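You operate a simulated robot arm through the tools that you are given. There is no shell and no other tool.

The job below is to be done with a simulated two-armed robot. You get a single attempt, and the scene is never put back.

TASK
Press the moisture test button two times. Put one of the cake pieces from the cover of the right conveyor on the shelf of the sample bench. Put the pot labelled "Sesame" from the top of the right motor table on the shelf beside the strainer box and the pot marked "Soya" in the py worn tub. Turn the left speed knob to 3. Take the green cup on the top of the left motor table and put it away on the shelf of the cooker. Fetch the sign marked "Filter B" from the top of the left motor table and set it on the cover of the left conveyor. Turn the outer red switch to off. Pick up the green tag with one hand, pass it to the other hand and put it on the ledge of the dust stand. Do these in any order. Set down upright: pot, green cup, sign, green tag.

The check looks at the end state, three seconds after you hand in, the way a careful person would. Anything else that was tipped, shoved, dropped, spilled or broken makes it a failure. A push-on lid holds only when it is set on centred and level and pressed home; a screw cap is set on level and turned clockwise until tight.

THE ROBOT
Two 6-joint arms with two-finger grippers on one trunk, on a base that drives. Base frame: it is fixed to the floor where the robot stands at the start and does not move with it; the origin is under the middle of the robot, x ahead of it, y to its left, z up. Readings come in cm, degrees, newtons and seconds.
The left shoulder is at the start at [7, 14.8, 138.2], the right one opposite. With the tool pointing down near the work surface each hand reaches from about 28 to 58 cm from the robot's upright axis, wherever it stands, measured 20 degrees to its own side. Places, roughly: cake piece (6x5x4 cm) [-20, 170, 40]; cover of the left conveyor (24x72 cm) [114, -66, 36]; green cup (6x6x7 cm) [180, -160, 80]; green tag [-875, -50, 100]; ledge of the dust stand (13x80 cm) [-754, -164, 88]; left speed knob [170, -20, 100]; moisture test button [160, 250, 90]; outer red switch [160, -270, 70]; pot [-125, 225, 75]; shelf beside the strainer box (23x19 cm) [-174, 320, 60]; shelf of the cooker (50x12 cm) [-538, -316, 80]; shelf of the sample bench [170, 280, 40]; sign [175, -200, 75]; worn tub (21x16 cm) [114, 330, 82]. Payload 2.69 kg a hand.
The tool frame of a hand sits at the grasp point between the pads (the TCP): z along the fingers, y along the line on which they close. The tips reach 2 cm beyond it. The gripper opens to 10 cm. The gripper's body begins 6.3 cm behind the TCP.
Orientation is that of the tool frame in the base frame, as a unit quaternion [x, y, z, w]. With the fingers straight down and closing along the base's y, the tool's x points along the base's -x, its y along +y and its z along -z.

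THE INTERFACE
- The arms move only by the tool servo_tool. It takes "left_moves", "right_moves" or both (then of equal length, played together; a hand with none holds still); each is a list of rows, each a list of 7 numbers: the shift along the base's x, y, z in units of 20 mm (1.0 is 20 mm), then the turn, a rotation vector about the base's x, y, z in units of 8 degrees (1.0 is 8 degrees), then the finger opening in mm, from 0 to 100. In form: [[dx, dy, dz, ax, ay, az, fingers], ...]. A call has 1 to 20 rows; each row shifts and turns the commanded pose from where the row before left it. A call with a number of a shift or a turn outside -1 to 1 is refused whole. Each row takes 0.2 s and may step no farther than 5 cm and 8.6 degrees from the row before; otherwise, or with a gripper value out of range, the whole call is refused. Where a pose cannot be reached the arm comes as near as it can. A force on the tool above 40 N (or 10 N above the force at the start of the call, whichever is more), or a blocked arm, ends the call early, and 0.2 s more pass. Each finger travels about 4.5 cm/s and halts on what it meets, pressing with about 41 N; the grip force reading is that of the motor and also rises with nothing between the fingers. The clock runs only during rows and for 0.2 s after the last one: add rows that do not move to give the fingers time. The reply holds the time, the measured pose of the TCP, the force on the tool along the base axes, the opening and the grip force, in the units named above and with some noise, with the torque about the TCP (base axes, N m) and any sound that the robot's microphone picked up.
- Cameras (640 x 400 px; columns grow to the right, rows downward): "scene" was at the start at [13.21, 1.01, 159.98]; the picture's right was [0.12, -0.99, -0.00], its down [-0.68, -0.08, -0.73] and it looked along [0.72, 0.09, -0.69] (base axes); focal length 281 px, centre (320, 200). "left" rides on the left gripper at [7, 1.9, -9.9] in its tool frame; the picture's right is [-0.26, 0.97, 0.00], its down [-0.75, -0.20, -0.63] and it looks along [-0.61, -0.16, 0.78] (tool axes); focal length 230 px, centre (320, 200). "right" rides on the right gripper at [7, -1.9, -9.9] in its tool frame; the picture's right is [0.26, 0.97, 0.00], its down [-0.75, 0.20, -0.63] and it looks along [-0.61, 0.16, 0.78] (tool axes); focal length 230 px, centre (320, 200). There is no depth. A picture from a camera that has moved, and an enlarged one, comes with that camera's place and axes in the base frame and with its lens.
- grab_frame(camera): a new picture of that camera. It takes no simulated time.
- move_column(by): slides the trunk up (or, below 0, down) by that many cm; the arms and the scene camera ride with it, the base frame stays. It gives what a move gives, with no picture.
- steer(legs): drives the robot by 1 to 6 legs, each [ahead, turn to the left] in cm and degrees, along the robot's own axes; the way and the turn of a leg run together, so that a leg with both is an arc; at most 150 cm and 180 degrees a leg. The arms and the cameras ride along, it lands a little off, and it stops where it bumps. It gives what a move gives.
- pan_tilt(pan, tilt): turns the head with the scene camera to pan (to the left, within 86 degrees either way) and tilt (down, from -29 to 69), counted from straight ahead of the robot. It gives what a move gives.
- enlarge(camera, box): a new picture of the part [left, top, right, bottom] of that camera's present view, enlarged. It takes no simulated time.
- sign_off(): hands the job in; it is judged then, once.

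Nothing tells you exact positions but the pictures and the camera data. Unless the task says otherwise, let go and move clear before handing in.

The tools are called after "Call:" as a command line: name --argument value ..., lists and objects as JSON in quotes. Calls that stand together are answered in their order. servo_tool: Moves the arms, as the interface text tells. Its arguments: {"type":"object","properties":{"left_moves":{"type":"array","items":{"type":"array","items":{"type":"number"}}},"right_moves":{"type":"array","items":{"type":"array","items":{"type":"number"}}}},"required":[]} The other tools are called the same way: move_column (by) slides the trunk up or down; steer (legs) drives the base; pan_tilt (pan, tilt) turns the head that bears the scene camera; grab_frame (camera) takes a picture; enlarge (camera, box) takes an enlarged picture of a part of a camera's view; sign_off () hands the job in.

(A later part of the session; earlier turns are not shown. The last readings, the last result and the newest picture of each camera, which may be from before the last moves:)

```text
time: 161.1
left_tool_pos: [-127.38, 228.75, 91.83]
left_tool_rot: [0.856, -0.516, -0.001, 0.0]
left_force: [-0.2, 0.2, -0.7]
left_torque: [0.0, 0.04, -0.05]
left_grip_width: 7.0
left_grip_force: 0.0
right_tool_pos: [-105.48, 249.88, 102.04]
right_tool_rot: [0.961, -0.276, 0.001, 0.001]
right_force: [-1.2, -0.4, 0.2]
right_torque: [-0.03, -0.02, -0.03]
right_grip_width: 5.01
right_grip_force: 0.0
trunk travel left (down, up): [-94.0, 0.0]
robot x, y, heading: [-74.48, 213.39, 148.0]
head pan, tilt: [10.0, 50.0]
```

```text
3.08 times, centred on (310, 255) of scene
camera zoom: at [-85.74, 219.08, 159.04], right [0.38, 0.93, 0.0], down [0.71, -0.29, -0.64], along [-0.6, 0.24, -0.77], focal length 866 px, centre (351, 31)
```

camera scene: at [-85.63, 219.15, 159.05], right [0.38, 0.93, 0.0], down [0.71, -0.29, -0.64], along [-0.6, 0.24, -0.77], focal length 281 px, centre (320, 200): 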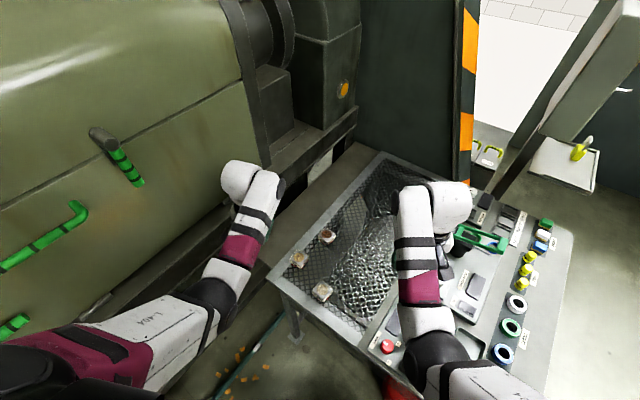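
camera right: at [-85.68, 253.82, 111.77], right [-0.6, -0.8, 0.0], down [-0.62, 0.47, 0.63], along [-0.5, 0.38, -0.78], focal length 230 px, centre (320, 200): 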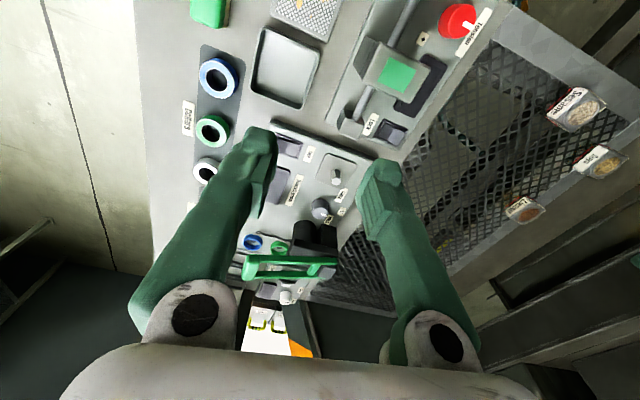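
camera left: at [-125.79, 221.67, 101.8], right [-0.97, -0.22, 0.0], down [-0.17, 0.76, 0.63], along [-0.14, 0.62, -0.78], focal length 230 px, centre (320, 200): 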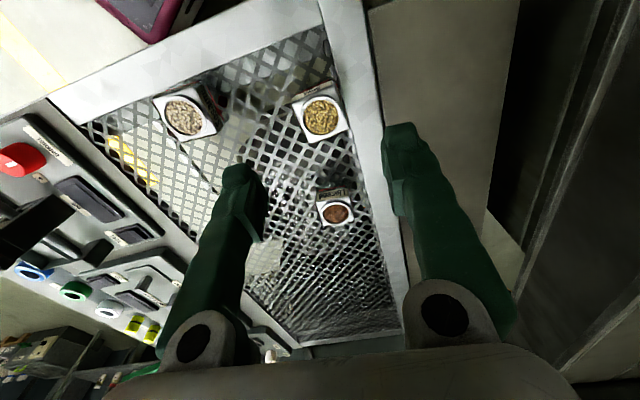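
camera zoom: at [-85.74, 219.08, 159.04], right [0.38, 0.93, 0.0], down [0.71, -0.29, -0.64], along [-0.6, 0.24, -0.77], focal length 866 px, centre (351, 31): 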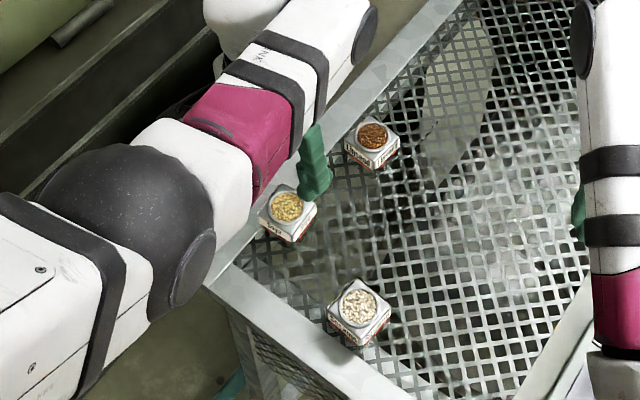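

Alignment looks good. I'll descend around Soya and grip it.

Call:
servo_tool --left_moves '[[-0.07, 0.15, -1, 0, 0, 0, 70], [0, 0, -1, 0, 0, 0, 70], [0, 0, -1, 0, 0, 0, 70], [0, 0, -1, 0, 0, 0, 70], [0, 0, -1, 0, 0, 0, 70], [0, 0, -1, 0, 0, 0, 70], [0, 0, -0.55, 0, 0, 0, 70]]'

Call:
grab_frame --camera "left"

```text
time: 162.7
left_tool_pos: [-125.77, 223.96, 84.58]
left_tool_rot: [0.857, -0.515, -0.002, -0.001]
left_force: [-0.1, 0.1, 0.0]
left_torque: [0.0, 0.0, 0.02]
left_grip_width: 6.99
left_grip_force: 0.2
left hand out of reach, approached as far as the arm can: row 1, 2, 3, 4, 5, 6, 7
right_tool_pos: [-105.45, 249.81, 102.0]
right_tool_rot: [0.961, -0.277, 0.0, 0.0]
right_force: [0.2, -0.1, 0.1]
right_torque: [0.0, -0.01, 0.01]
right_grip_width: 4.99
right_grip_force: 0.1
trunk travel left (down, up): [-94.0, 0.0]
robot x, y, heading: [-74.04, 213.59, 147.9]
head pan, tilt: [10.0, 50.0]
```

```text
taken
camera left: at [-124.19, 216.9, 94.51], right [-0.97, -0.22, 0.0], down [-0.17, 0.76, 0.63], along [-0.14, 0.62, -0.78], focal length 230 px, centre (320, 200)
```

left: 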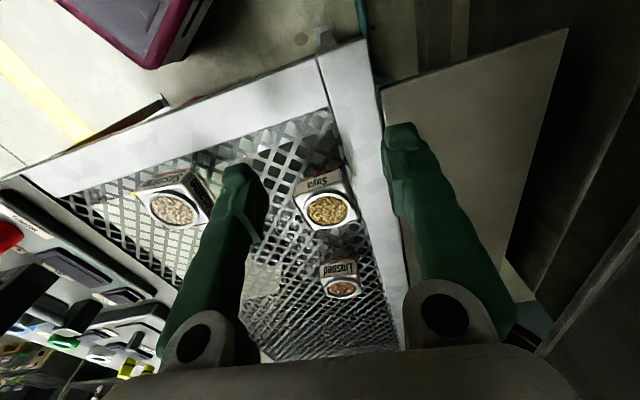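

The arm can't reach that deep with the trunk fully up. I'll raise the left hand, shift the right hand away from the clamp, then lower the trunk.

Call:
servo_tool --left_moves '[[0, 0, 1, 0, 0, 0, 70], [0, 0, 1, 0, 0, 0, 70], [-0.2, 0.6, 1, 0, 0, 0, 70], [-0.2, 0.6, 1, 0, 0, 0, 70], [-0.2, 0.6, 1, 0, 0, 0, 70], [-0.2, 0.6, 0.8, 0, 0, 0, 70]]' --right_moves '[[-0.5, -0.4, 0, 0, 0, 0, 70], [-0.5, -0.4, 0, 0, 0, 0, 70], [-0.5, -0.4, 0, 0, 0, 0, 70], [-0.5, -0.4, 0, 0, 0, 0, 70], [0, 0, 0, 0, 0, 0, 70], [0, 0, 0, 0, 0, 0, 70]]'

```text
time: 164.2
left_tool_pos: [-127.29, 228.84, 96.17]
left_tool_rot: [0.856, -0.516, -0.002, -0.001]
left_force: [-0.7, 0.1, -0.1]
left_torque: [-0.02, -0.01, 0.0]
left_grip_width: 6.98
left_grip_force: 0.1
right_tool_pos: [-108.66, 249.33, 102.13]
right_tool_rot: [0.957, -0.29, -0.001, -0.023]
right_force: [-0.3, -0.2, 0.1]
right_torque: [0.0, 0.02, -0.01]
right_grip_width: 7.0
right_grip_force: 0.0
trunk travel left (down, up): [-94.0, 0.0]
robot x, y, heading: [-74.49, 213.15, 148.0]
head pan, tilt: [10.0, 50.0]
stopped in row 6 (right hand): the arm was blocked; the commanded pose is now the measured one
```

Call:
grab_frame --camera "scene"

Call:
grab_frame --camera "right"

```text
taken
camera scene: at [-85.74, 218.98, 159.04], right [0.38, 0.93, 0.0], down [0.71, -0.29, -0.64], along [-0.6, 0.24, -0.77], focal length 281 px, centre (320, 200)
```

scene: 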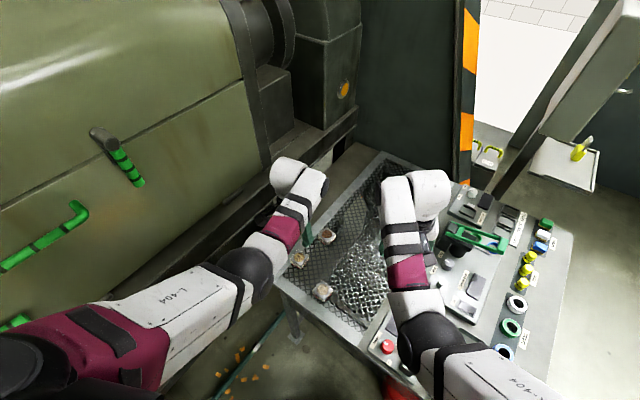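

```text
taken
camera right: at [-102.03, 246.52, 111.87], right [-0.32, -0.95, -0.05], down [-0.74, 0.22, 0.63], along [-0.59, 0.24, -0.78], focal length 230 px, centre (320, 200)
```

right: 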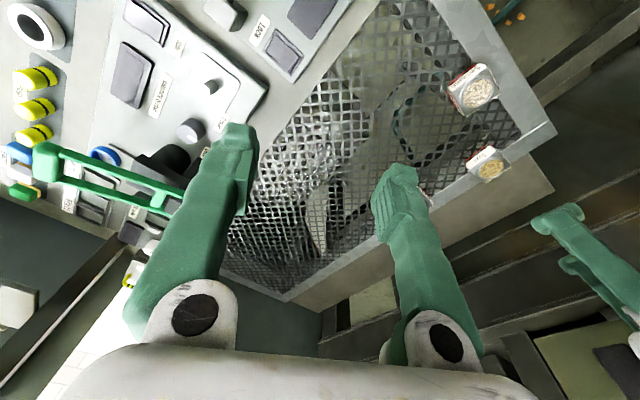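

The right arm seems limited when crossing inward. I'll test whether yawing the right hand lets it move further across.

Call:
servo_tool --right_moves '[[0, 0, 0, 0, 0, 0.8, 70], [0, 0, 0, 0, 0, 0.8, 70], [-0.4, -0.5, 0, 0, 0, 0.8, 70], [-0.4, -0.5, 0, 0, 0, 0.8, 70], [-0.4, -0.5, 0, 0, 0, 0.8, 70]]'

```text
time: 165.7
left_tool_pos: [-127.41, 228.88, 96.24]
left_tool_rot: [0.856, -0.516, -0.003, -0.001]
left_force: [0.1, 0.5, 1.0]
left_torque: [-0.02, -0.03, 0.01]
left_grip_width: 6.99
left_grip_force: 0.1
right_tool_pos: [-109.94, 249.72, 101.94]
right_tool_rot: [0.998, -0.035, 0.005, -0.048]
right_force: [0.5, 0.7, 0.3]
right_torque: [0.02, 0.0, 0.03]
right_grip_width: 6.99
right_grip_force: 0.0
trunk travel left (down, up): [-94.0, 0.0]
robot x, y, heading: [-74.32, 213.4, 147.8]
head pan, tilt: [10.0, 50.0]
stopped in row 5 (right hand): the arm was blocked; the commanded pose is now the measured one
```

The right arm can't pan inward past its shoulder line, so the left hand will do both pots in two trips. I'll lower the trunk with the left hand straddling Soya.

Call:
move_column --by -13

Call:
grab_frame --camera "left"

Call:
enlarge --camera "scene" --box '[240, 160, 460, 320]'

```text
time: 167.2
left_tool_pos: [-127.36, 228.78, 83.33]
left_tool_rot: [0.856, -0.517, -0.002, 0.0]
left_force: [0.5, 0.3, 0.6]
left_torque: [0.01, -0.02, -0.03]
left_grip_width: 7.03
left_grip_force: 0.0
right_tool_pos: [-109.85, 249.58, 88.89]
right_tool_rot: [0.998, -0.033, 0.006, -0.048]
right_force: [0.3, -0.4, -0.6]
right_torque: [0.0, -0.02, 0.02]
right_grip_width: 7.01
right_grip_force: 0.1
trunk travel left (down, up): [-81.0, 13.0]
robot x, y, heading: [-74.35, 213.11, 147.7]
head pan, tilt: [10.0, 50.0]
```

```text
taken
camera left: at [-125.79, 221.69, 93.15], right [-0.97, -0.22, 0.0], down [-0.17, 0.76, 0.63], along [-0.14, 0.62, -0.77], focal length 230 px, centre (320, 200)
```

left: 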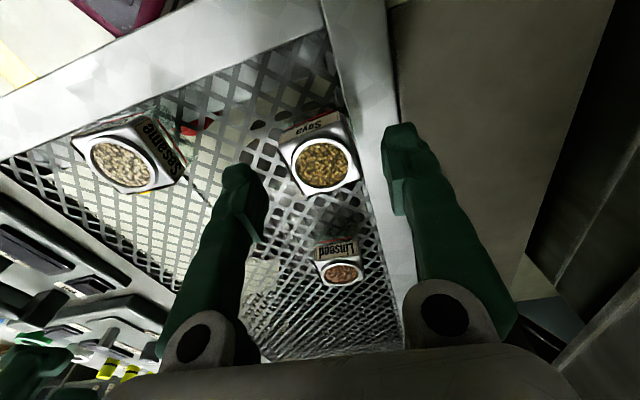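

```text
2.50 times, centred on (350, 240) of scene
camera zoom: at [-85.69, 218.97, 146.05], right [0.38, 0.93, 0.0], down [0.71, -0.29, -0.64], along [-0.6, 0.24, -0.77], focal length 703 px, centre (245, 100)
```

zoom: 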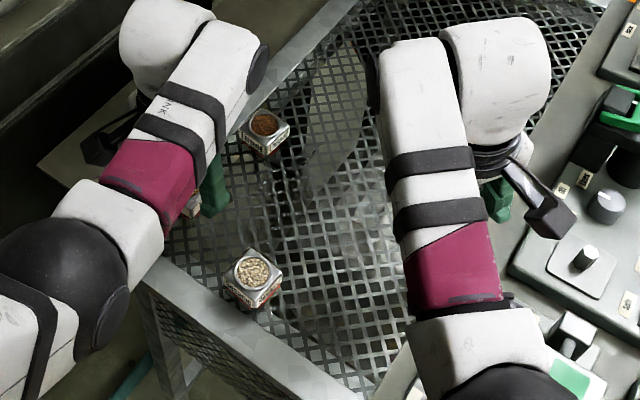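

Call:
servo_tool --left_moves '[[-0.05, 0.05, -1, 0, 0, 0, 70], [0, 0, -1, 0, 0, 0, 70], [0, 0, -0.2, 0, 0, 0, 70], [0, 0, 0, 0, 0, 0, 20], [0, 0, 0, 0, 0, 0, 20], [0, 0, 0, 0, 0, 0, 20], [0, 0, 0, 0, 0, 0, 20]]'

Call:
grab_frame --camera "left"

```text
time: 168.8
left_tool_pos: [-127.57, 228.88, 78.81]
left_tool_rot: [0.856, -0.517, -0.001, -0.001]
left_force: [0.0, -0.7, -0.9]
left_torque: [-0.02, 0.01, 0.03]
left_grip_width: 4.31
left_grip_force: 40.9
right_tool_pos: [-109.94, 249.7, 88.97]
right_tool_rot: [0.998, -0.034, 0.006, -0.048]
right_force: [0.5, 0.1, -0.9]
right_torque: [-0.02, -0.01, -0.01]
right_grip_width: 6.99
right_grip_force: 0.0
trunk travel left (down, up): [-81.0, 13.0]
robot x, y, heading: [-74.11, 213.43, 147.9]
head pan, tilt: [10.0, 50.0]
```

```text
taken
camera left: at [-125.98, 221.75, 88.79], right [-0.97, -0.22, 0.0], down [-0.17, 0.76, 0.63], along [-0.14, 0.62, -0.77], focal length 230 px, centre (320, 200)
```

left: 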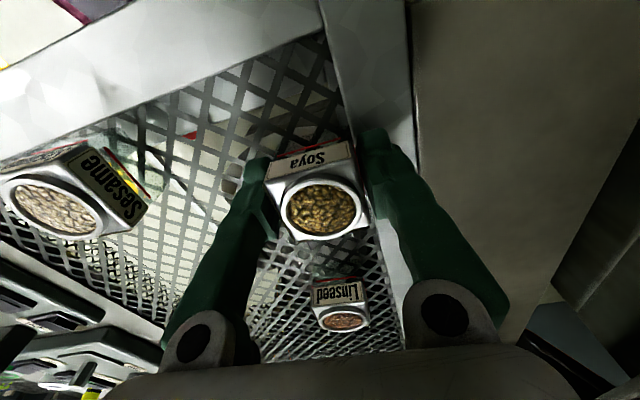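

Soya is gripped (4.3 cm). I'll lift it, raise the trunk, and look.

Call:
servo_tool --left_moves '[[0, 0, 0.5, 0, 0, 0, 20], [0, 0, 1, 0, 0, 0, 20], [0, 0, 1, 0, 0, 0, 20], [0, 0, 1, 0, 0, 0, 20], [0, 0, 1, 0, 0, 0, 20]]'

Call:
move_column --by 13

Call:
grab_frame --camera "left"

Call:
grab_frame --camera "scene"

```text
time: 170.0
left_tool_pos: [-127.51, 228.85, 87.96]
left_tool_rot: [0.857, -0.516, -0.002, -0.001]
left_force: [0.1, 0.3, -1.8]
left_torque: [0.0, -0.02, -0.01]
left_grip_width: 4.28
left_grip_force: 41.0
right_tool_pos: [-109.82, 249.77, 88.92]
right_tool_rot: [0.998, -0.034, 0.005, -0.047]
right_force: [0.6, 0.1, -0.9]
right_torque: [0.01, -0.02, -0.01]
right_grip_width: 7.01
right_grip_force: 0.0
trunk travel left (down, up): [-81.0, 13.0]
robot x, y, heading: [-74.56, 213.54, 148.1]
head pan, tilt: [10.0, 50.0]
```

```text
time: 171.6
left_tool_pos: [-127.58, 228.84, 100.83]
left_tool_rot: [0.856, -0.516, -0.001, -0.001]
left_force: [0.3, 0.0, -1.3]
left_torque: [0.02, -0.02, -0.02]
left_grip_width: 4.31
left_grip_force: 41.2
right_tool_pos: [-109.94, 249.7, 101.9]
right_tool_rot: [0.998, -0.034, 0.006, -0.047]
right_force: [0.7, -0.5, -0.3]
right_torque: [-0.01, -0.01, 0.0]
right_grip_width: 7.02
right_grip_force: 0.0
trunk travel left (down, up): [-94.0, 0.0]
robot x, y, heading: [-74.0, 213.49, 147.9]
head pan, tilt: [10.0, 50.0]
```

```text
taken
camera left: at [-125.97, 221.81, 110.76], right [-0.97, -0.22, 0.0], down [-0.17, 0.76, 0.63], along [-0.14, 0.62, -0.77], focal length 230 px, centre (320, 200)
```

left: 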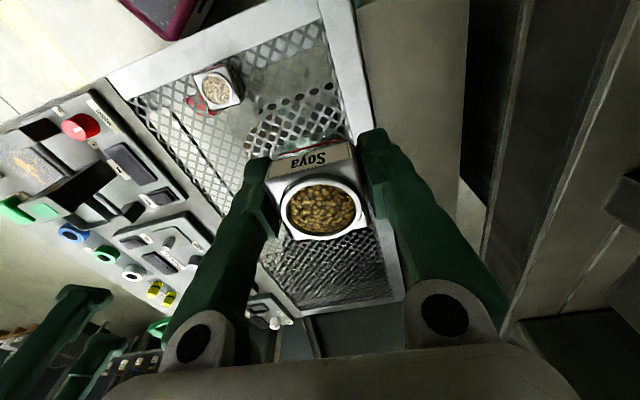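

```text
taken
camera scene: at [-85.77, 219.0, 159.04], right [0.38, 0.93, 0.0], down [0.71, -0.29, -0.64], along [-0.59, 0.24, -0.77], focal length 281 px, centre (320, 200)
```

scene: 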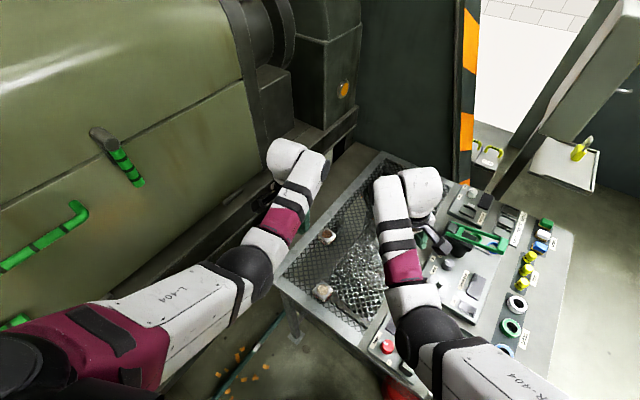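

Soya is held securely. I'll turn right, exit the gap, and drive toward the trolley.

Call:
steer --legs '[[0, -120.5], [75, 0], [65, 0]]'

Call:
pan_tilt --pan 15 --tilt 40

Call:
grab_frame --camera "scene"

Call:
grab_frame --camera "left"

```text
time: 184.0
left_tool_pos: [91.33, 316.68, 100.9]
left_tool_rot: [0.021, 1.0, 0.001, 0.003]
left_force: [-0.6, 0.7, -1.7]
left_torque: [0.01, 0.04, -0.03]
left_grip_width: 4.26
left_grip_force: 40.8
right_tool_pos: [100.51, 290.92, 101.95]
right_tool_rot: [-0.468, 0.882, -0.044, 0.019]
right_force: [-0.4, -0.8, -0.2]
right_torque: [0.01, 0.0, -0.01]
right_grip_width: 7.01
right_grip_force: 0.0
trunk travel left (down, up): [-94.0, 0.0]
robot x, y, heading: [50.86, 278.44, 27.5]
head pan, tilt: [10.0, 50.0]
```

```text
time: 184.7
left_tool_pos: [91.48, 316.81, 100.89]
left_tool_rot: [0.02, 1.0, 0.0, 0.002]
left_force: [-0.2, 1.2, -1.8]
left_torque: [-0.03, 0.01, 0.01]
left_grip_width: 4.29
left_grip_force: 41.3
right_tool_pos: [100.73, 290.92, 102.04]
right_tool_rot: [-0.468, 0.882, -0.045, 0.019]
right_force: [1.3, 0.6, -0.4]
right_torque: [-0.03, 0.0, 0.0]
right_grip_width: 7.02
right_grip_force: 0.0
trunk travel left (down, up): [-94.0, 0.0]
robot x, y, heading: [51.22, 278.18, 27.8]
head pan, tilt: [15.0, 40.0]
```

```text
taken
camera scene: at [61.99, 286.61, 160.46], right [0.68, -0.73, 0.0], down [-0.47, -0.44, -0.77], along [0.56, 0.52, -0.64], focal length 281 px, centre (320, 200)
```

scene: 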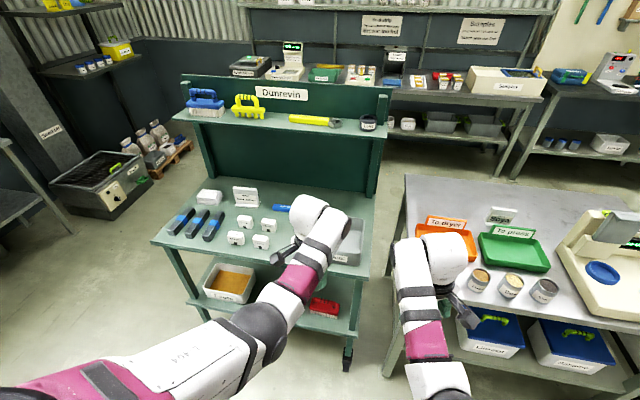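

```text
taken
camera left: at [84.45, 318.85, 110.77], right [0.3, 0.95, 0.0], down [0.74, -0.23, 0.63], along [0.6, -0.19, -0.77], focal length 230 px, centre (320, 200)
```

left: 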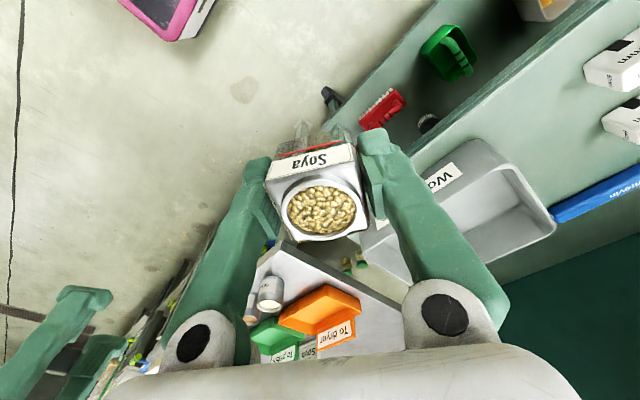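

Call:
steer --legs '[[29, 0]]'

Call:
grab_frame --camera "left"

Call:
grab_frame --camera "scene"

```text
time: 186.7
left_tool_pos: [116.39, 330.4, 100.87]
left_tool_rot: [0.017, 1.0, 0.0, 0.003]
left_force: [0.7, 0.5, -1.0]
left_torque: [0.0, -0.03, 0.01]
left_grip_width: 4.29
left_grip_force: 41.4
right_tool_pos: [125.82, 304.63, 102.09]
right_tool_rot: [-0.472, 0.88, -0.045, 0.021]
right_force: [-0.4, -0.3, 0.1]
right_torque: [0.02, -0.01, -0.01]
right_grip_width: 7.01
right_grip_force: 0.1
trunk travel left (down, up): [-94.0, 0.0]
robot x, y, heading: [76.77, 291.44, 28.4]
head pan, tilt: [15.0, 40.0]
```

```text
taken
camera left: at [109.31, 332.46, 110.88], right [0.29, 0.96, 0.0], down [0.74, -0.22, 0.63], along [0.61, -0.18, -0.77], focal length 230 px, centre (320, 200)
```

left: 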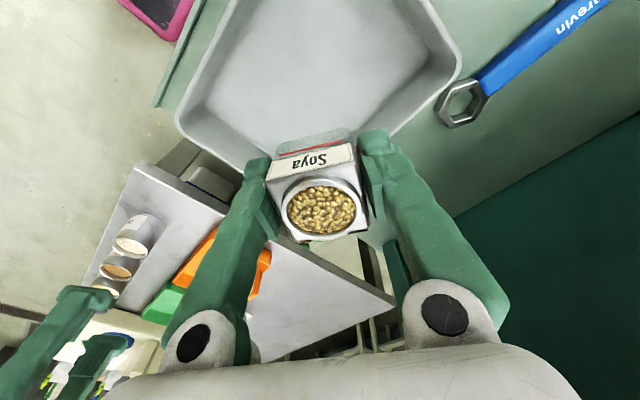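

```text
taken
camera scene: at [87.01, 299.99, 160.49], right [0.68, -0.73, 0.0], down [-0.47, -0.44, -0.77], along [0.56, 0.52, -0.64], focal length 281 px, centre (320, 200)
```

scene: 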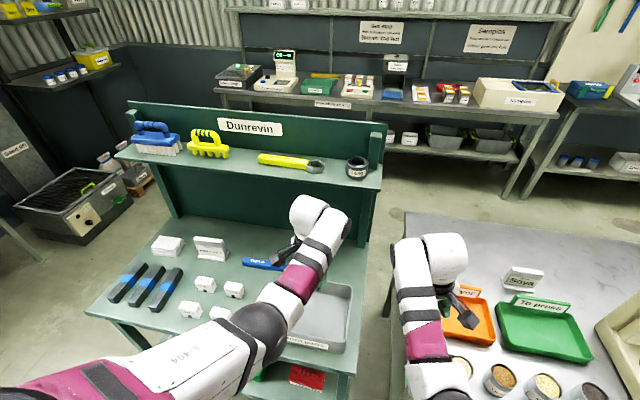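

The pot is right over the Worn parts tub. Before lowering the trunk I'll pull the right hand back from the sample bench edge.

Call:
servo_tool --right_moves '[[-0.88, -0.475, 0, 0, 0, 0, 50], [-0.88, -0.475, 0, 0, 0, 0, 50], [-0.88, -0.475, 0, 0, 0, 0, 50], [-0.88, -0.475, 0, 0, 0, 0, 50], [-0.88, -0.475, 0, 0, 0, 0, 50], [-0.88, -0.475, 0, 0, 0, 0, 50]]'

Call:
grab_frame --camera "right"

```text
time: 187.5
left_tool_pos: [116.53, 330.34, 100.74]
left_tool_rot: [0.017, 1.0, -0.001, 0.001]
left_force: [-0.5, 0.5, -0.7]
left_torque: [-0.01, 0.01, -0.01]
left_grip_width: 4.28
left_grip_force: 40.9
right_tool_pos: [126.68, 295.83, 103.24]
right_tool_rot: [-0.438, 0.889, -0.124, 0.046]
right_force: [1.0, -0.2, -0.7]
right_torque: [0.0, 0.03, 0.0]
right_grip_width: 4.98
right_grip_force: 0.0
right hand out of reach, approached as far as the arm can: row 4
trunk travel left (down, up): [-94.0, 0.0]
robot x, y, heading: [76.74, 292.03, 28.2]
head pan, tilt: [15.0, 40.0]
stopped in row 4 (right hand): the arm was blocked; the commanded pose is now the measured one
```

```text
taken
camera right: at [121.98, 290.97, 113.29], right [-0.9, 0.36, -0.24], down [0.19, 0.82, 0.53], along [0.39, 0.44, -0.81], focal length 230 px, centre (320, 200)
```

right: 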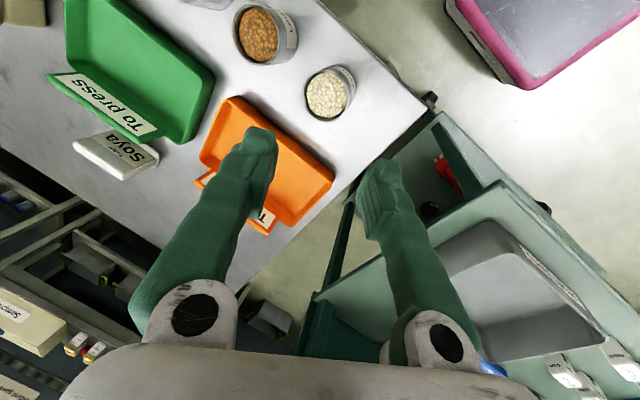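

Call:
servo_tool --right_moves '[[0.4, 0.2, 0.5, 0, 0, -1, 50], [0.4, 0.2, 0.5, 0, 0, -1, 50], [0.4, 0.2, 0.5, 0, 0, -1, 50], [0.4, 0.2, 0.5, 0, 0, -1, 50], [0.4, 0.2, 0.5, 0, 0, 0, 50]]'

Call:
grab_frame --camera "right"

```text
time: 188.7
left_tool_pos: [116.56, 330.45, 100.89]
left_tool_rot: [0.016, 1.0, -0.002, 0.002]
left_force: [-0.3, -0.4, -2.4]
left_torque: [0.0, -0.02, -0.01]
left_grip_width: 4.27
left_grip_force: 40.9
right_tool_pos: [131.75, 298.91, 106.21]
right_tool_rot: [-0.176, 0.976, -0.132, 0.01]
right_force: [-0.2, -0.3, 0.6]
right_torque: [-0.01, 0.0, -0.01]
right_grip_width: 5.0
right_grip_force: 0.0
right hand out of reach, approached as far as the arm can: row 2, 3, 4
trunk travel left (down, up): [-94.0, 0.0]
robot x, y, heading: [76.36, 291.97, 28.3]
head pan, tilt: [15.0, 40.0]
```

```text
taken
camera right: at [125.11, 297.25, 116.26], right [-0.57, 0.78, -0.24], down [0.59, 0.6, 0.54], along [0.57, 0.16, -0.81], focal length 230 px, centre (320, 200)
```

right: 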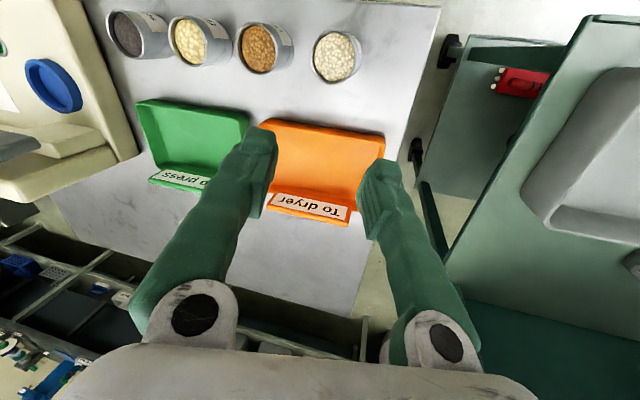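

Call:
move_column --by -8

Call:
servo_tool --left_moves '[[-0.4, -0.3, 0, 0, 0, 0, 20], [-0.4, -0.3, 0, 0, 0, 0, 20], [-0.4, -0.2, 0, 0, 0, 0, 20], [0, 0, -1, 0, 0, 0, 20]]'

Call:
grab_frame --camera "left"

Call:
enlarge --camera "scene" --box '[240, 180, 400, 360]'

```text
time: 189.9
left_tool_pos: [116.61, 330.43, 92.83]
left_tool_rot: [0.017, 1.0, 0.0, 0.002]
left_force: [-0.1, -0.5, -0.8]
left_torque: [0.02, -0.04, 0.0]
left_grip_width: 4.23
left_grip_force: 40.9
right_tool_pos: [131.73, 298.87, 98.27]
right_tool_rot: [-0.177, 0.975, -0.131, 0.01]
right_force: [0.5, 0.5, -0.4]
right_torque: [0.02, -0.02, 0.01]
right_grip_width: 5.04
right_grip_force: 0.1
trunk travel left (down, up): [-86.0, 8.0]
robot x, y, heading: [76.44, 292.27, 28.4]
head pan, tilt: [15.0, 40.0]
```

```text
time: 190.9
left_tool_pos: [114.01, 328.92, 90.97]
left_tool_rot: [0.017, 1.0, 0.0, 0.001]
left_force: [-1.1, -0.1, -2.0]
left_torque: [-0.01, 0.02, 0.01]
left_grip_width: 4.28
left_grip_force: 41.2
right_tool_pos: [131.69, 298.85, 98.08]
right_tool_rot: [-0.177, 0.975, -0.131, 0.01]
right_force: [-0.3, -0.3, -0.3]
right_torque: [0.01, 0.02, 0.03]
right_grip_width: 5.0
right_grip_force: 0.0
trunk travel left (down, up): [-86.0, 8.0]
robot x, y, heading: [76.63, 292.08, 28.2]
head pan, tilt: [15.0, 40.0]
```

```text
taken
camera left: at [107.19, 330.98, 100.78], right [0.29, 0.96, 0.0], down [0.74, -0.22, 0.63], along [0.6, -0.18, -0.78], focal length 230 px, centre (320, 200)
```

left: 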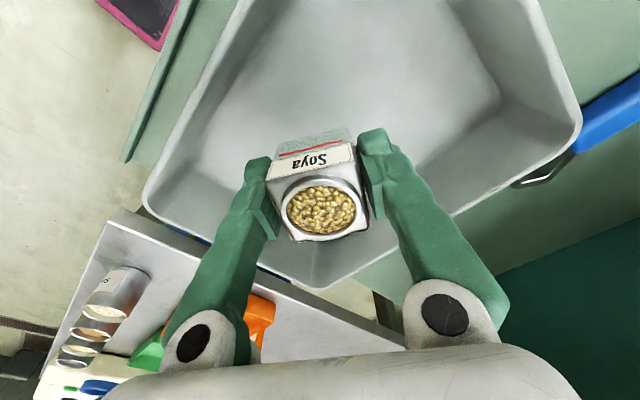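

```text
2.22 times, centred on (320, 270) of scene
camera zoom: at [87.36, 300.19, 152.45], right [0.68, -0.73, 0.0], down [-0.47, -0.44, -0.77], along [0.56, 0.52, -0.64], focal length 625 px, centre (320, 44)
```

zoom: 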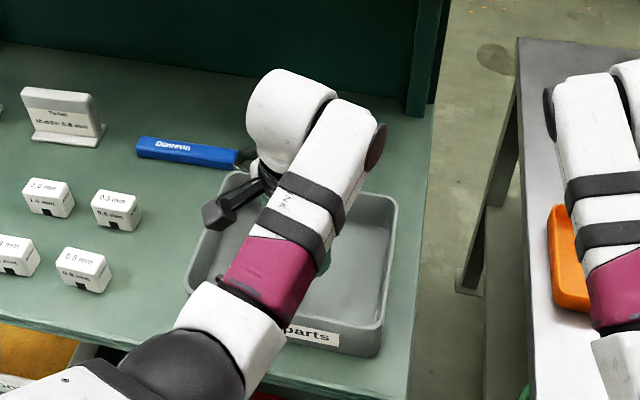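

Call:
servo_tool --left_moves '[[0, 0, -1, 0, 0, 0, 20], [0, 0, -1, 0, 0, 0, 20], [0, 0, -1, 0, 0, 0, 20], [0, 0, -0.3, 0, 0, 0, 20], [0, 0, -0.3, 0, 0, 0, 20]]'

Call:
grab_frame --camera "left"

```text
time: 192.0
left_tool_pos: [114.09, 328.81, 84.72]
left_tool_rot: [0.018, 1.0, 0.004, 0.007]
left_force: [-6.5, -3.9, 20.5]
left_torque: [-0.54, 0.08, -0.17]
left_grip_width: 4.26
left_grip_force: 41.4
right_tool_pos: [131.31, 298.77, 98.42]
right_tool_rot: [-0.178, 0.976, -0.129, 0.012]
right_force: [-0.7, 0.2, -0.1]
right_torque: [-0.01, -0.02, 0.01]
right_grip_width: 5.0
right_grip_force: 0.1
trunk travel left (down, up): [-86.0, 8.0]
robot x, y, heading: [76.4, 291.7, 28.5]
head pan, tilt: [15.0, 40.0]
stopped in row 5 (left hand): the force on the tool passed its limit at 61 N (the readings are from after the stop); the commanded pose is now the measured one
```

```text
taken
camera left: at [107.03, 330.84, 94.54], right [0.29, 0.96, 0.01], down [0.74, -0.23, 0.64], along [0.61, -0.18, -0.77], focal length 230 px, centre (320, 200)
```

left: 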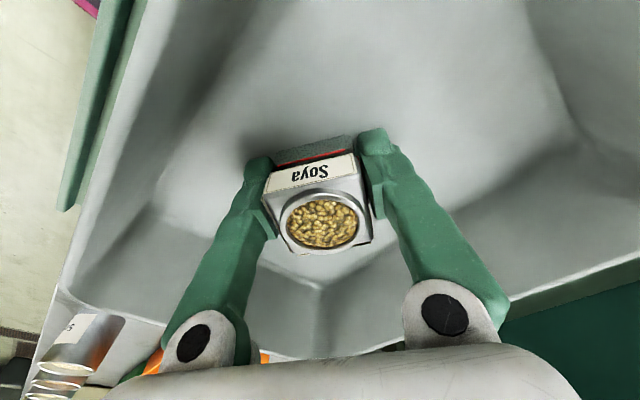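

The pot is on the tub floor. I'll relieve the pressure a little, open the fingers and lift away.

Call:
servo_tool --left_moves '[[0, 0, 0.12, 0, 0, 0, 20], [0, 0, 0, 0, 0, 0, 20], [0, 0, 0, 0, 0, 0, 50], [0, 0, 0, 0, 0, 0, 65], [0, 0, 0, 0, 0, 0, 65], [0, 0, 0, 0, 0, 0, 65]]'

Call:
grab_frame --camera "left"

```text
time: 193.4
left_tool_pos: [114.18, 329.36, 84.63]
left_tool_rot: [0.017, 1.0, 0.002, 0.006]
left_force: [-0.5, 16.9, 22.7]
left_torque: [-0.36, 0.1, -0.03]
left_grip_width: 5.27
left_grip_force: 0.1
right_tool_pos: [131.51, 298.95, 98.34]
right_tool_rot: [-0.177, 0.975, -0.132, 0.012]
right_force: [0.1, -0.1, 0.8]
right_torque: [0.0, -0.06, -0.02]
right_grip_width: 5.01
right_grip_force: 0.1
trunk travel left (down, up): [-86.0, 8.0]
robot x, y, heading: [76.48, 291.44, 28.1]
head pan, tilt: [15.0, 40.0]
```

```text
taken
camera left: at [107.07, 331.32, 94.54], right [0.29, 0.96, 0.01], down [0.74, -0.23, 0.64], along [0.61, -0.18, -0.77], focal length 230 px, centre (320, 200)
```

left: 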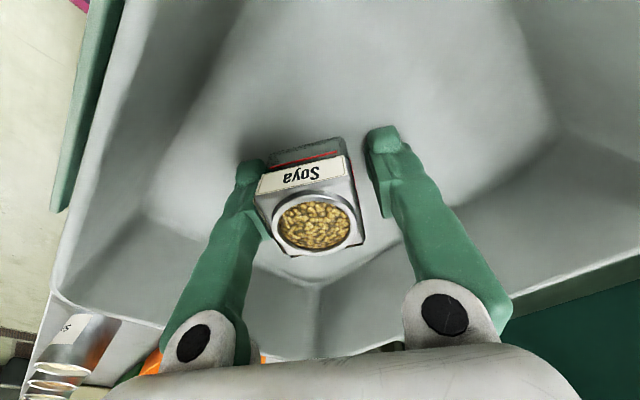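

The pot is released, but a fingertip seems to be rubbing on the tub floor. I'll raise slightly so the fingers can open freely.

Call:
servo_tool --left_moves '[[0, 0, 0.25, 0, 0, 0, 55], [0, 0, 0.25, 0, 0, 0, 60], [0, 0, 0, 0, 0, 0, 65], [0, 0, 0, 0, 0, 0, 65]]'

Call:
grab_frame --camera "left"

```text
time: 194.4
left_tool_pos: [114.21, 329.05, 85.55]
left_tool_rot: [0.016, 1.0, 0.001, 0.002]
left_force: [0.0, 0.1, -0.5]
left_torque: [0.0, 0.02, -0.05]
left_grip_width: 6.5
left_grip_force: 0.1
right_tool_pos: [131.76, 298.76, 98.24]
right_tool_rot: [-0.177, 0.976, -0.13, 0.01]
right_force: [0.2, 0.4, -0.3]
right_torque: [0.03, -0.01, 0.01]
right_grip_width: 5.02
right_grip_force: 0.1
trunk travel left (down, up): [-86.0, 8.0]
robot x, y, heading: [76.86, 292.35, 28.0]
head pan, tilt: [15.0, 40.0]
```

```text
taken
camera left: at [107.24, 330.99, 95.39], right [0.29, 0.96, 0.01], down [0.74, -0.23, 0.63], along [0.61, -0.18, -0.77], focal length 230 px, centre (320, 200)
```

left: 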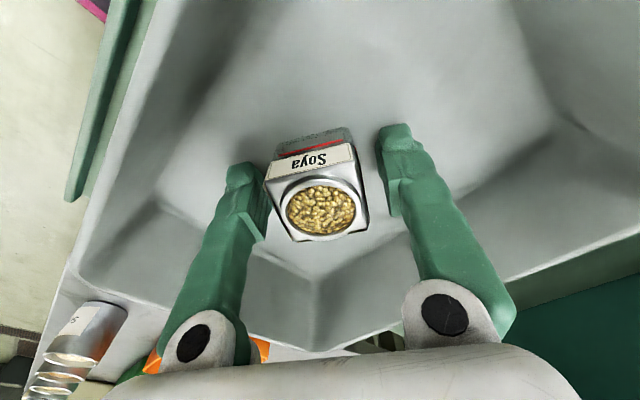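

Call:
servo_tool --left_moves '[[0, 0, 0.5, 0, 0, 0, 65], [0, 0, 1, 0, 0, 0, 65], [0, 0, 1, 0, 0, 0, 65], [0, 0, 1, 0, 0, 0, 65], [0, 0, 1, 0, 0, 0, 65], [0, 0, 0.5, 0, 0, 0, 65]]'

Call:
grab_frame --camera "left"

Call:
move_column --by 8

```text
time: 195.8
left_tool_pos: [114.23, 328.93, 95.55]
left_tool_rot: [0.017, 1.0, 0.001, 0.004]
left_force: [0.3, 0.5, -0.4]
left_torque: [-0.01, 0.02, -0.01]
left_grip_width: 6.52
left_grip_force: 0.1
right_tool_pos: [131.67, 298.78, 98.33]
right_tool_rot: [-0.177, 0.976, -0.13, 0.011]
right_force: [-0.6, -0.2, 0.3]
right_torque: [0.02, -0.01, 0.0]
right_grip_width: 5.0
right_grip_force: 0.1
trunk travel left (down, up): [-86.0, 8.0]
robot x, y, heading: [76.35, 291.61, 28.0]
head pan, tilt: [15.0, 40.0]
```

```text
taken
camera left: at [107.22, 331.06, 105.48], right [0.29, 0.96, 0.01], down [0.74, -0.23, 0.64], along [0.61, -0.18, -0.77], focal length 230 px, centre (320, 200)
```

left: 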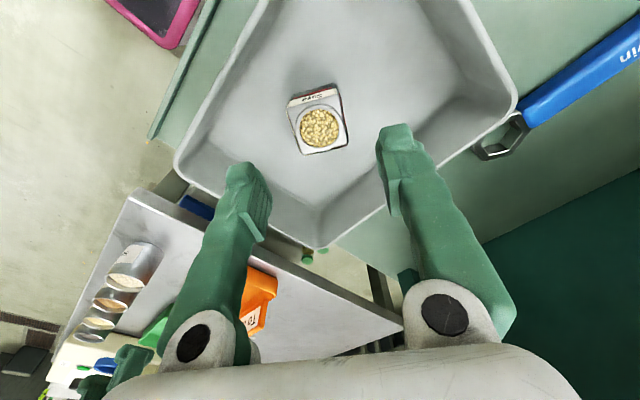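

```text
time: 197.0
left_tool_pos: [114.19, 329.06, 103.48]
left_tool_rot: [0.017, 1.0, 0.002, 0.004]
left_force: [-0.1, -0.4, -0.9]
left_torque: [0.0, 0.01, 0.01]
left_grip_width: 6.5
left_grip_force: 0.0
right_tool_pos: [131.6, 298.9, 106.21]
right_tool_rot: [-0.177, 0.975, -0.131, 0.01]
right_force: [0.7, 0.4, -0.7]
right_torque: [0.01, -0.02, 0.0]
right_grip_width: 4.99
right_grip_force: 0.1
trunk travel left (down, up): [-94.0, 0.0]
robot x, y, heading: [76.44, 292.0, 28.3]
head pan, tilt: [15.0, 40.0]
```

Soya stands upright in the Worn parts tub. Now I'll back up into the gap again and turn to face the motor table for the Sesame pot.

Call:
steer --legs '[[-85, 0], [-85, 0], [0, 100]]'

Call:
pan_tilt --pan 10 --tilt 50

Call:
grab_frame --camera "scene"

Call:
grab_frame --camera "left"

```text
time: 209.8
left_tool_pos: [-116.21, 242.11, 103.68]
left_tool_rot: [0.754, -0.657, -0.004, -0.002]
left_force: [0.5, -0.6, 0.7]
left_torque: [0.03, 0.0, 0.0]
left_grip_width: 6.51
left_grip_force: 0.1
right_tool_pos: [-89.45, 264.31, 106.14]
right_tool_rot: [0.86, -0.493, 0.077, -0.106]
right_force: [0.8, 0.1, -0.6]
right_torque: [0.04, 0.01, -0.01]
right_grip_width: 5.02
right_grip_force: 0.0
trunk travel left (down, up): [-94.0, 0.0]
robot x, y, heading: [-73.65, 211.39, 127.8]
head pan, tilt: [15.0, 40.0]
```

```text
time: 210.6
left_tool_pos: [-116.33, 241.98, 103.47]
left_tool_rot: [0.754, -0.657, -0.005, -0.002]
left_force: [-0.5, 0.5, 0.0]
left_torque: [0.03, 0.0, 0.02]
left_grip_width: 6.51
left_grip_force: 0.2
right_tool_pos: [-89.57, 264.26, 106.14]
right_tool_rot: [0.86, -0.492, 0.076, -0.107]
right_force: [-0.3, -0.3, -0.1]
right_torque: [0.0, 0.01, -0.03]
right_grip_width: 5.0
right_grip_force: 0.0
trunk travel left (down, up): [-94.0, 0.0]
robot x, y, heading: [-73.61, 210.99, 127.8]
head pan, tilt: [10.0, 50.0]
```

```text
taken
camera scene: at [-82.21, 220.39, 159.05], right [0.67, 0.74, 0.0], down [0.57, -0.51, -0.64], along [-0.48, 0.43, -0.77], focal length 281 px, centre (320, 200)
```

scene: 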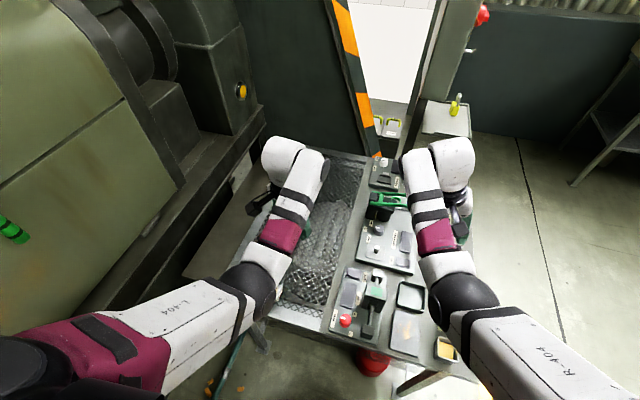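

```text
taken
camera left: at [-117.19, 234.76, 113.45], right [-0.99, 0.12, 0.01], down [0.1, 0.77, 0.64], along [0.07, 0.63, -0.77], focal length 230 px, centre (320, 200)
```

left: 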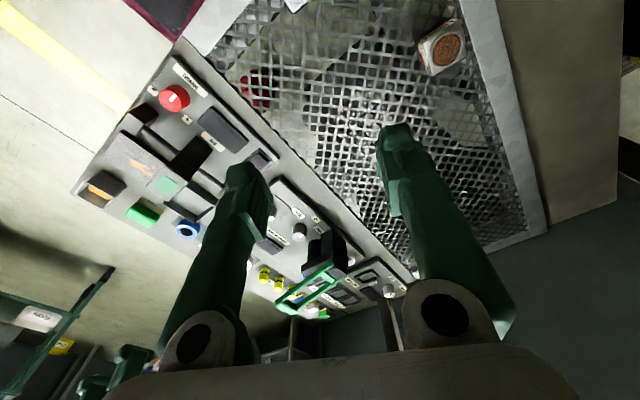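

Call:
servo_tool --left_moves '[[0.05, -0.85, 0, 0, 0, 0.5, 70], [0.05, -0.85, 0, 0, 0, 0.5, 70], [0.05, -0.85, 0, 0, 0, 0.5, 70], [0.05, -0.85, 0, 0, 0, 0.5, 70], [0.05, -0.85, 0, 0, 0, 0.5, 70], [0.05, -0.85, 0, 0, 0, 0, 70]]'

Call:
move_column --by -7

Call:
grab_frame --camera "left"

Call:
enlarge --camera "scene" --box '[220, 240, 340, 360]'

```text
time: 212.0
left_tool_pos: [-116.42, 233.4, 100.08]
left_tool_rot: [0.857, -0.516, -0.004, -0.001]
left_force: [-0.5, -0.9, 0.9]
left_torque: [0.0, 0.01, -0.01]
left_grip_width: 7.0
left_grip_force: 0.0
left hand out of reach, approached as far as the arm can: row 2, 3, 4, 5, 6
right_tool_pos: [-89.5, 264.23, 106.23]
right_tool_rot: [0.861, -0.492, 0.076, -0.107]
right_force: [-0.1, -0.7, -0.2]
right_torque: [0.06, 0.02, 0.02]
right_grip_width: 5.01
right_grip_force: 0.1
trunk travel left (down, up): [-94.0, 0.0]
robot x, y, heading: [-73.39, 211.11, 128.2]
head pan, tilt: [10.0, 50.0]
```

```text
time: 213.1
left_tool_pos: [-116.26, 233.42, 93.22]
left_tool_rot: [0.857, -0.516, -0.005, 0.0]
left_force: [0.5, -0.6, 0.5]
left_torque: [0.0, 0.01, -0.01]
left_grip_width: 7.02
left_grip_force: 0.0
right_tool_pos: [-89.56, 264.3, 99.2]
right_tool_rot: [0.86, -0.493, 0.076, -0.105]
right_force: [-0.8, 0.3, -0.8]
right_torque: [-0.02, -0.02, -0.01]
right_grip_width: 5.03
right_grip_force: 0.0
trunk travel left (down, up): [-87.0, 7.0]
robot x, y, heading: [-73.08, 211.13, 127.9]
head pan, tilt: [10.0, 50.0]
```

```text
taken
camera left: at [-114.64, 226.35, 103.01], right [-0.97, -0.22, 0.01], down [-0.17, 0.75, 0.64], along [-0.15, 0.62, -0.77], focal length 230 px, centre (320, 200)
```

left: 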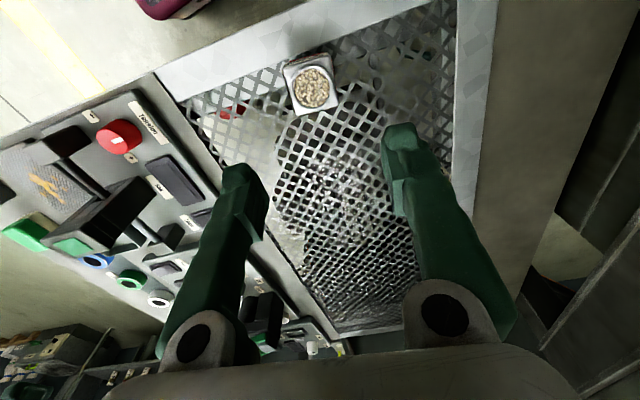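

```text
3.33 times, centred on (280, 300) of scene
camera zoom: at [-82.2, 220.37, 152.05], right [0.67, 0.74, 0.0], down [0.57, -0.51, -0.64], along [-0.48, 0.43, -0.77], focal length 938 px, centre (453, -133)
```

zoom: 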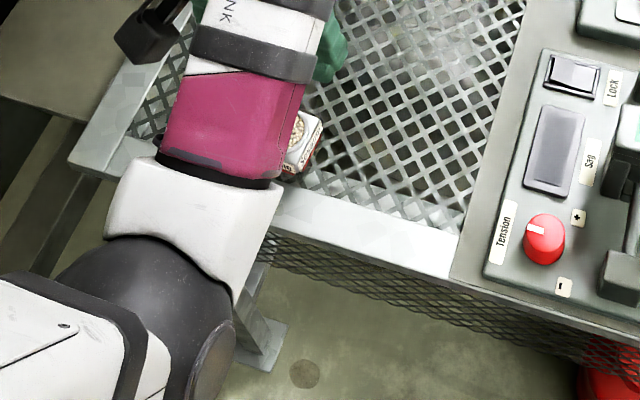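

Call:
servo_tool --left_moves '[[0.17, -0.27, -0.6, 0, 0, 0.1, 70], [0.17, -0.27, -0.8, 0, 0, 0.1, 70], [0.17, -0.27, -1, 0, 0, 0, 70], [0, 0, -1, 0, 0, 0, 70], [0, 0, -1, 0, 0, 0, 70]]'

Call:
grab_frame --camera "left"

```text
time: 214.2
left_tool_pos: [-115.45, 231.93, 84.25]
left_tool_rot: [0.863, -0.505, -0.004, -0.001]
left_force: [-0.4, 0.3, -0.3]
left_torque: [0.0, 0.02, 0.01]
left_grip_width: 6.99
left_grip_force: 0.0
right_tool_pos: [-89.58, 264.26, 99.24]
right_tool_rot: [0.86, -0.493, 0.076, -0.107]
right_force: [-0.4, 0.2, -0.6]
right_torque: [0.02, 0.0, 0.02]
right_grip_width: 5.01
right_grip_force: 0.0
trunk travel left (down, up): [-87.0, 7.0]
robot x, y, heading: [-73.23, 211.1, 128.0]
head pan, tilt: [10.0, 50.0]
```

```text
taken
camera left: at [-113.51, 224.81, 94.28], right [-0.97, -0.25, 0.01], down [-0.19, 0.75, 0.64], along [-0.16, 0.61, -0.77], focal length 230 px, centre (320, 200)
```

left: 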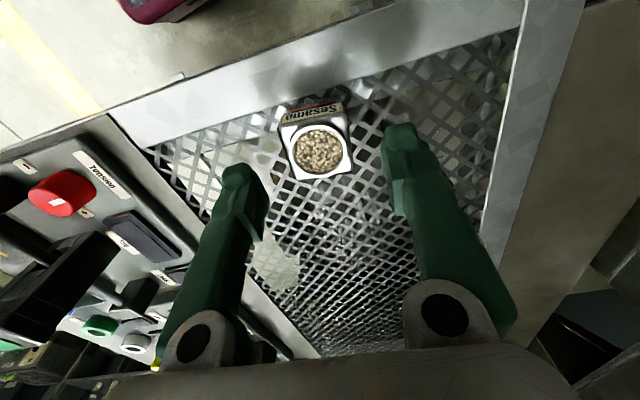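

Call:
servo_tool --left_moves '[[0, 0, -1, 0, 0, 0, 70], [0, 0, -1, 0, 0, 0, 70], [0, 0, -0.25, 0, 0, 0, 70], [0, 0, 0, 0, 0, 0, 20], [0, 0, 0, 0, 0, 0, 20], [0, 0, 0, 0, 0, 0, 20], [0, 0, 0, 0, 0, 0, 20]]'

Call:
grab_frame --camera "left"

```text
time: 215.8
left_tool_pos: [-115.3, 231.82, 79.84]
left_tool_rot: [0.863, -0.504, -0.004, -0.001]
left_force: [-1.2, 0.0, 0.6]
left_torque: [-0.01, 0.0, 0.02]
left_grip_width: 4.3
left_grip_force: 41.8
right_tool_pos: [-89.64, 264.23, 99.21]
right_tool_rot: [0.86, -0.493, 0.076, -0.106]
right_force: [1.1, 1.5, 0.2]
right_torque: [0.0, -0.01, 0.0]
right_grip_width: 4.99
right_grip_force: 0.1
trunk travel left (down, up): [-87.0, 7.0]
robot x, y, heading: [-73.46, 211.27, 127.9]
head pan, tilt: [10.0, 50.0]
```

```text
taken
camera left: at [-113.44, 224.77, 89.72], right [-0.97, -0.25, 0.01], down [-0.19, 0.75, 0.64], along [-0.16, 0.61, -0.77], focal length 230 px, centre (320, 200)
```

left: 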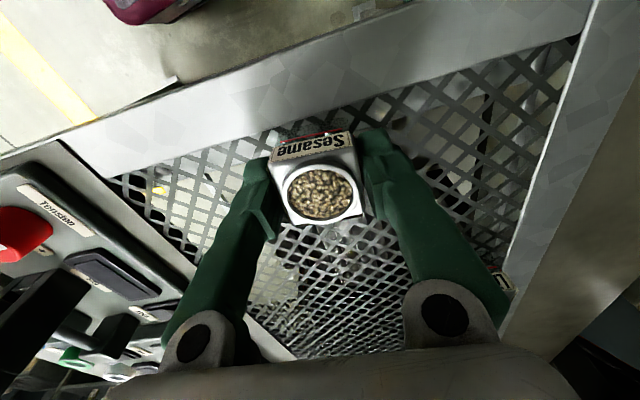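

Call:
servo_tool --left_moves '[[0, 0, 0.5, 0, 0, 0, 20], [0, 0, 1, 0, 0, 0, 20], [0, 0, 1, 0, 0, 0, 20], [0, 0, 1, 0, 0, 0, 20], [-0.3, 0.4, 1, 0, 0, 0, 20], [-0.3, 0.4, 1, 0, 0, 0, 20], [-0.3, 0.4, 0.5, 0, 0, 0, 20]]'

Call:
move_column --by 7

Call:
grab_frame --camera "left"

```text
time: 217.4
left_tool_pos: [-117.13, 234.1, 91.69]
left_tool_rot: [0.864, -0.504, -0.003, -0.001]
left_force: [0.6, 0.1, -1.1]
left_torque: [0.0, 0.02, -0.03]
left_grip_width: 4.3
left_grip_force: 40.7
right_tool_pos: [-89.48, 264.35, 99.23]
right_tool_rot: [0.86, -0.492, 0.077, -0.107]
right_force: [0.7, 0.5, -0.1]
right_torque: [0.05, 0.03, 0.02]
right_grip_width: 5.01
right_grip_force: 0.1
trunk travel left (down, up): [-87.0, 7.0]
robot x, y, heading: [-73.34, 211.85, 127.8]
head pan, tilt: [10.0, 50.0]
```

```text
time: 218.5
left_tool_pos: [-117.14, 234.15, 98.66]
left_tool_rot: [0.863, -0.504, -0.004, -0.001]
left_force: [0.3, -0.6, -2.3]
left_torque: [0.0, 0.01, 0.01]
left_grip_width: 4.27
left_grip_force: 40.8
right_tool_pos: [-89.56, 264.28, 106.3]
right_tool_rot: [0.86, -0.492, 0.077, -0.107]
right_force: [-0.5, 0.1, 0.2]
right_torque: [0.01, 0.03, 0.0]
right_grip_width: 4.98
right_grip_force: 0.1
trunk travel left (down, up): [-94.0, 0.0]
robot x, y, heading: [-73.2, 211.37, 128.0]
head pan, tilt: [10.0, 50.0]
```

```text
taken
camera left: at [-115.22, 227.11, 108.59], right [-0.97, -0.25, 0.01], down [-0.19, 0.75, 0.64], along [-0.16, 0.61, -0.77], focal length 230 px, centre (320, 200)
```

left: 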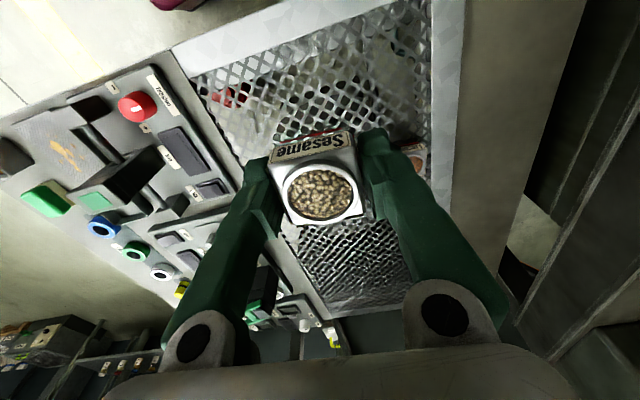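

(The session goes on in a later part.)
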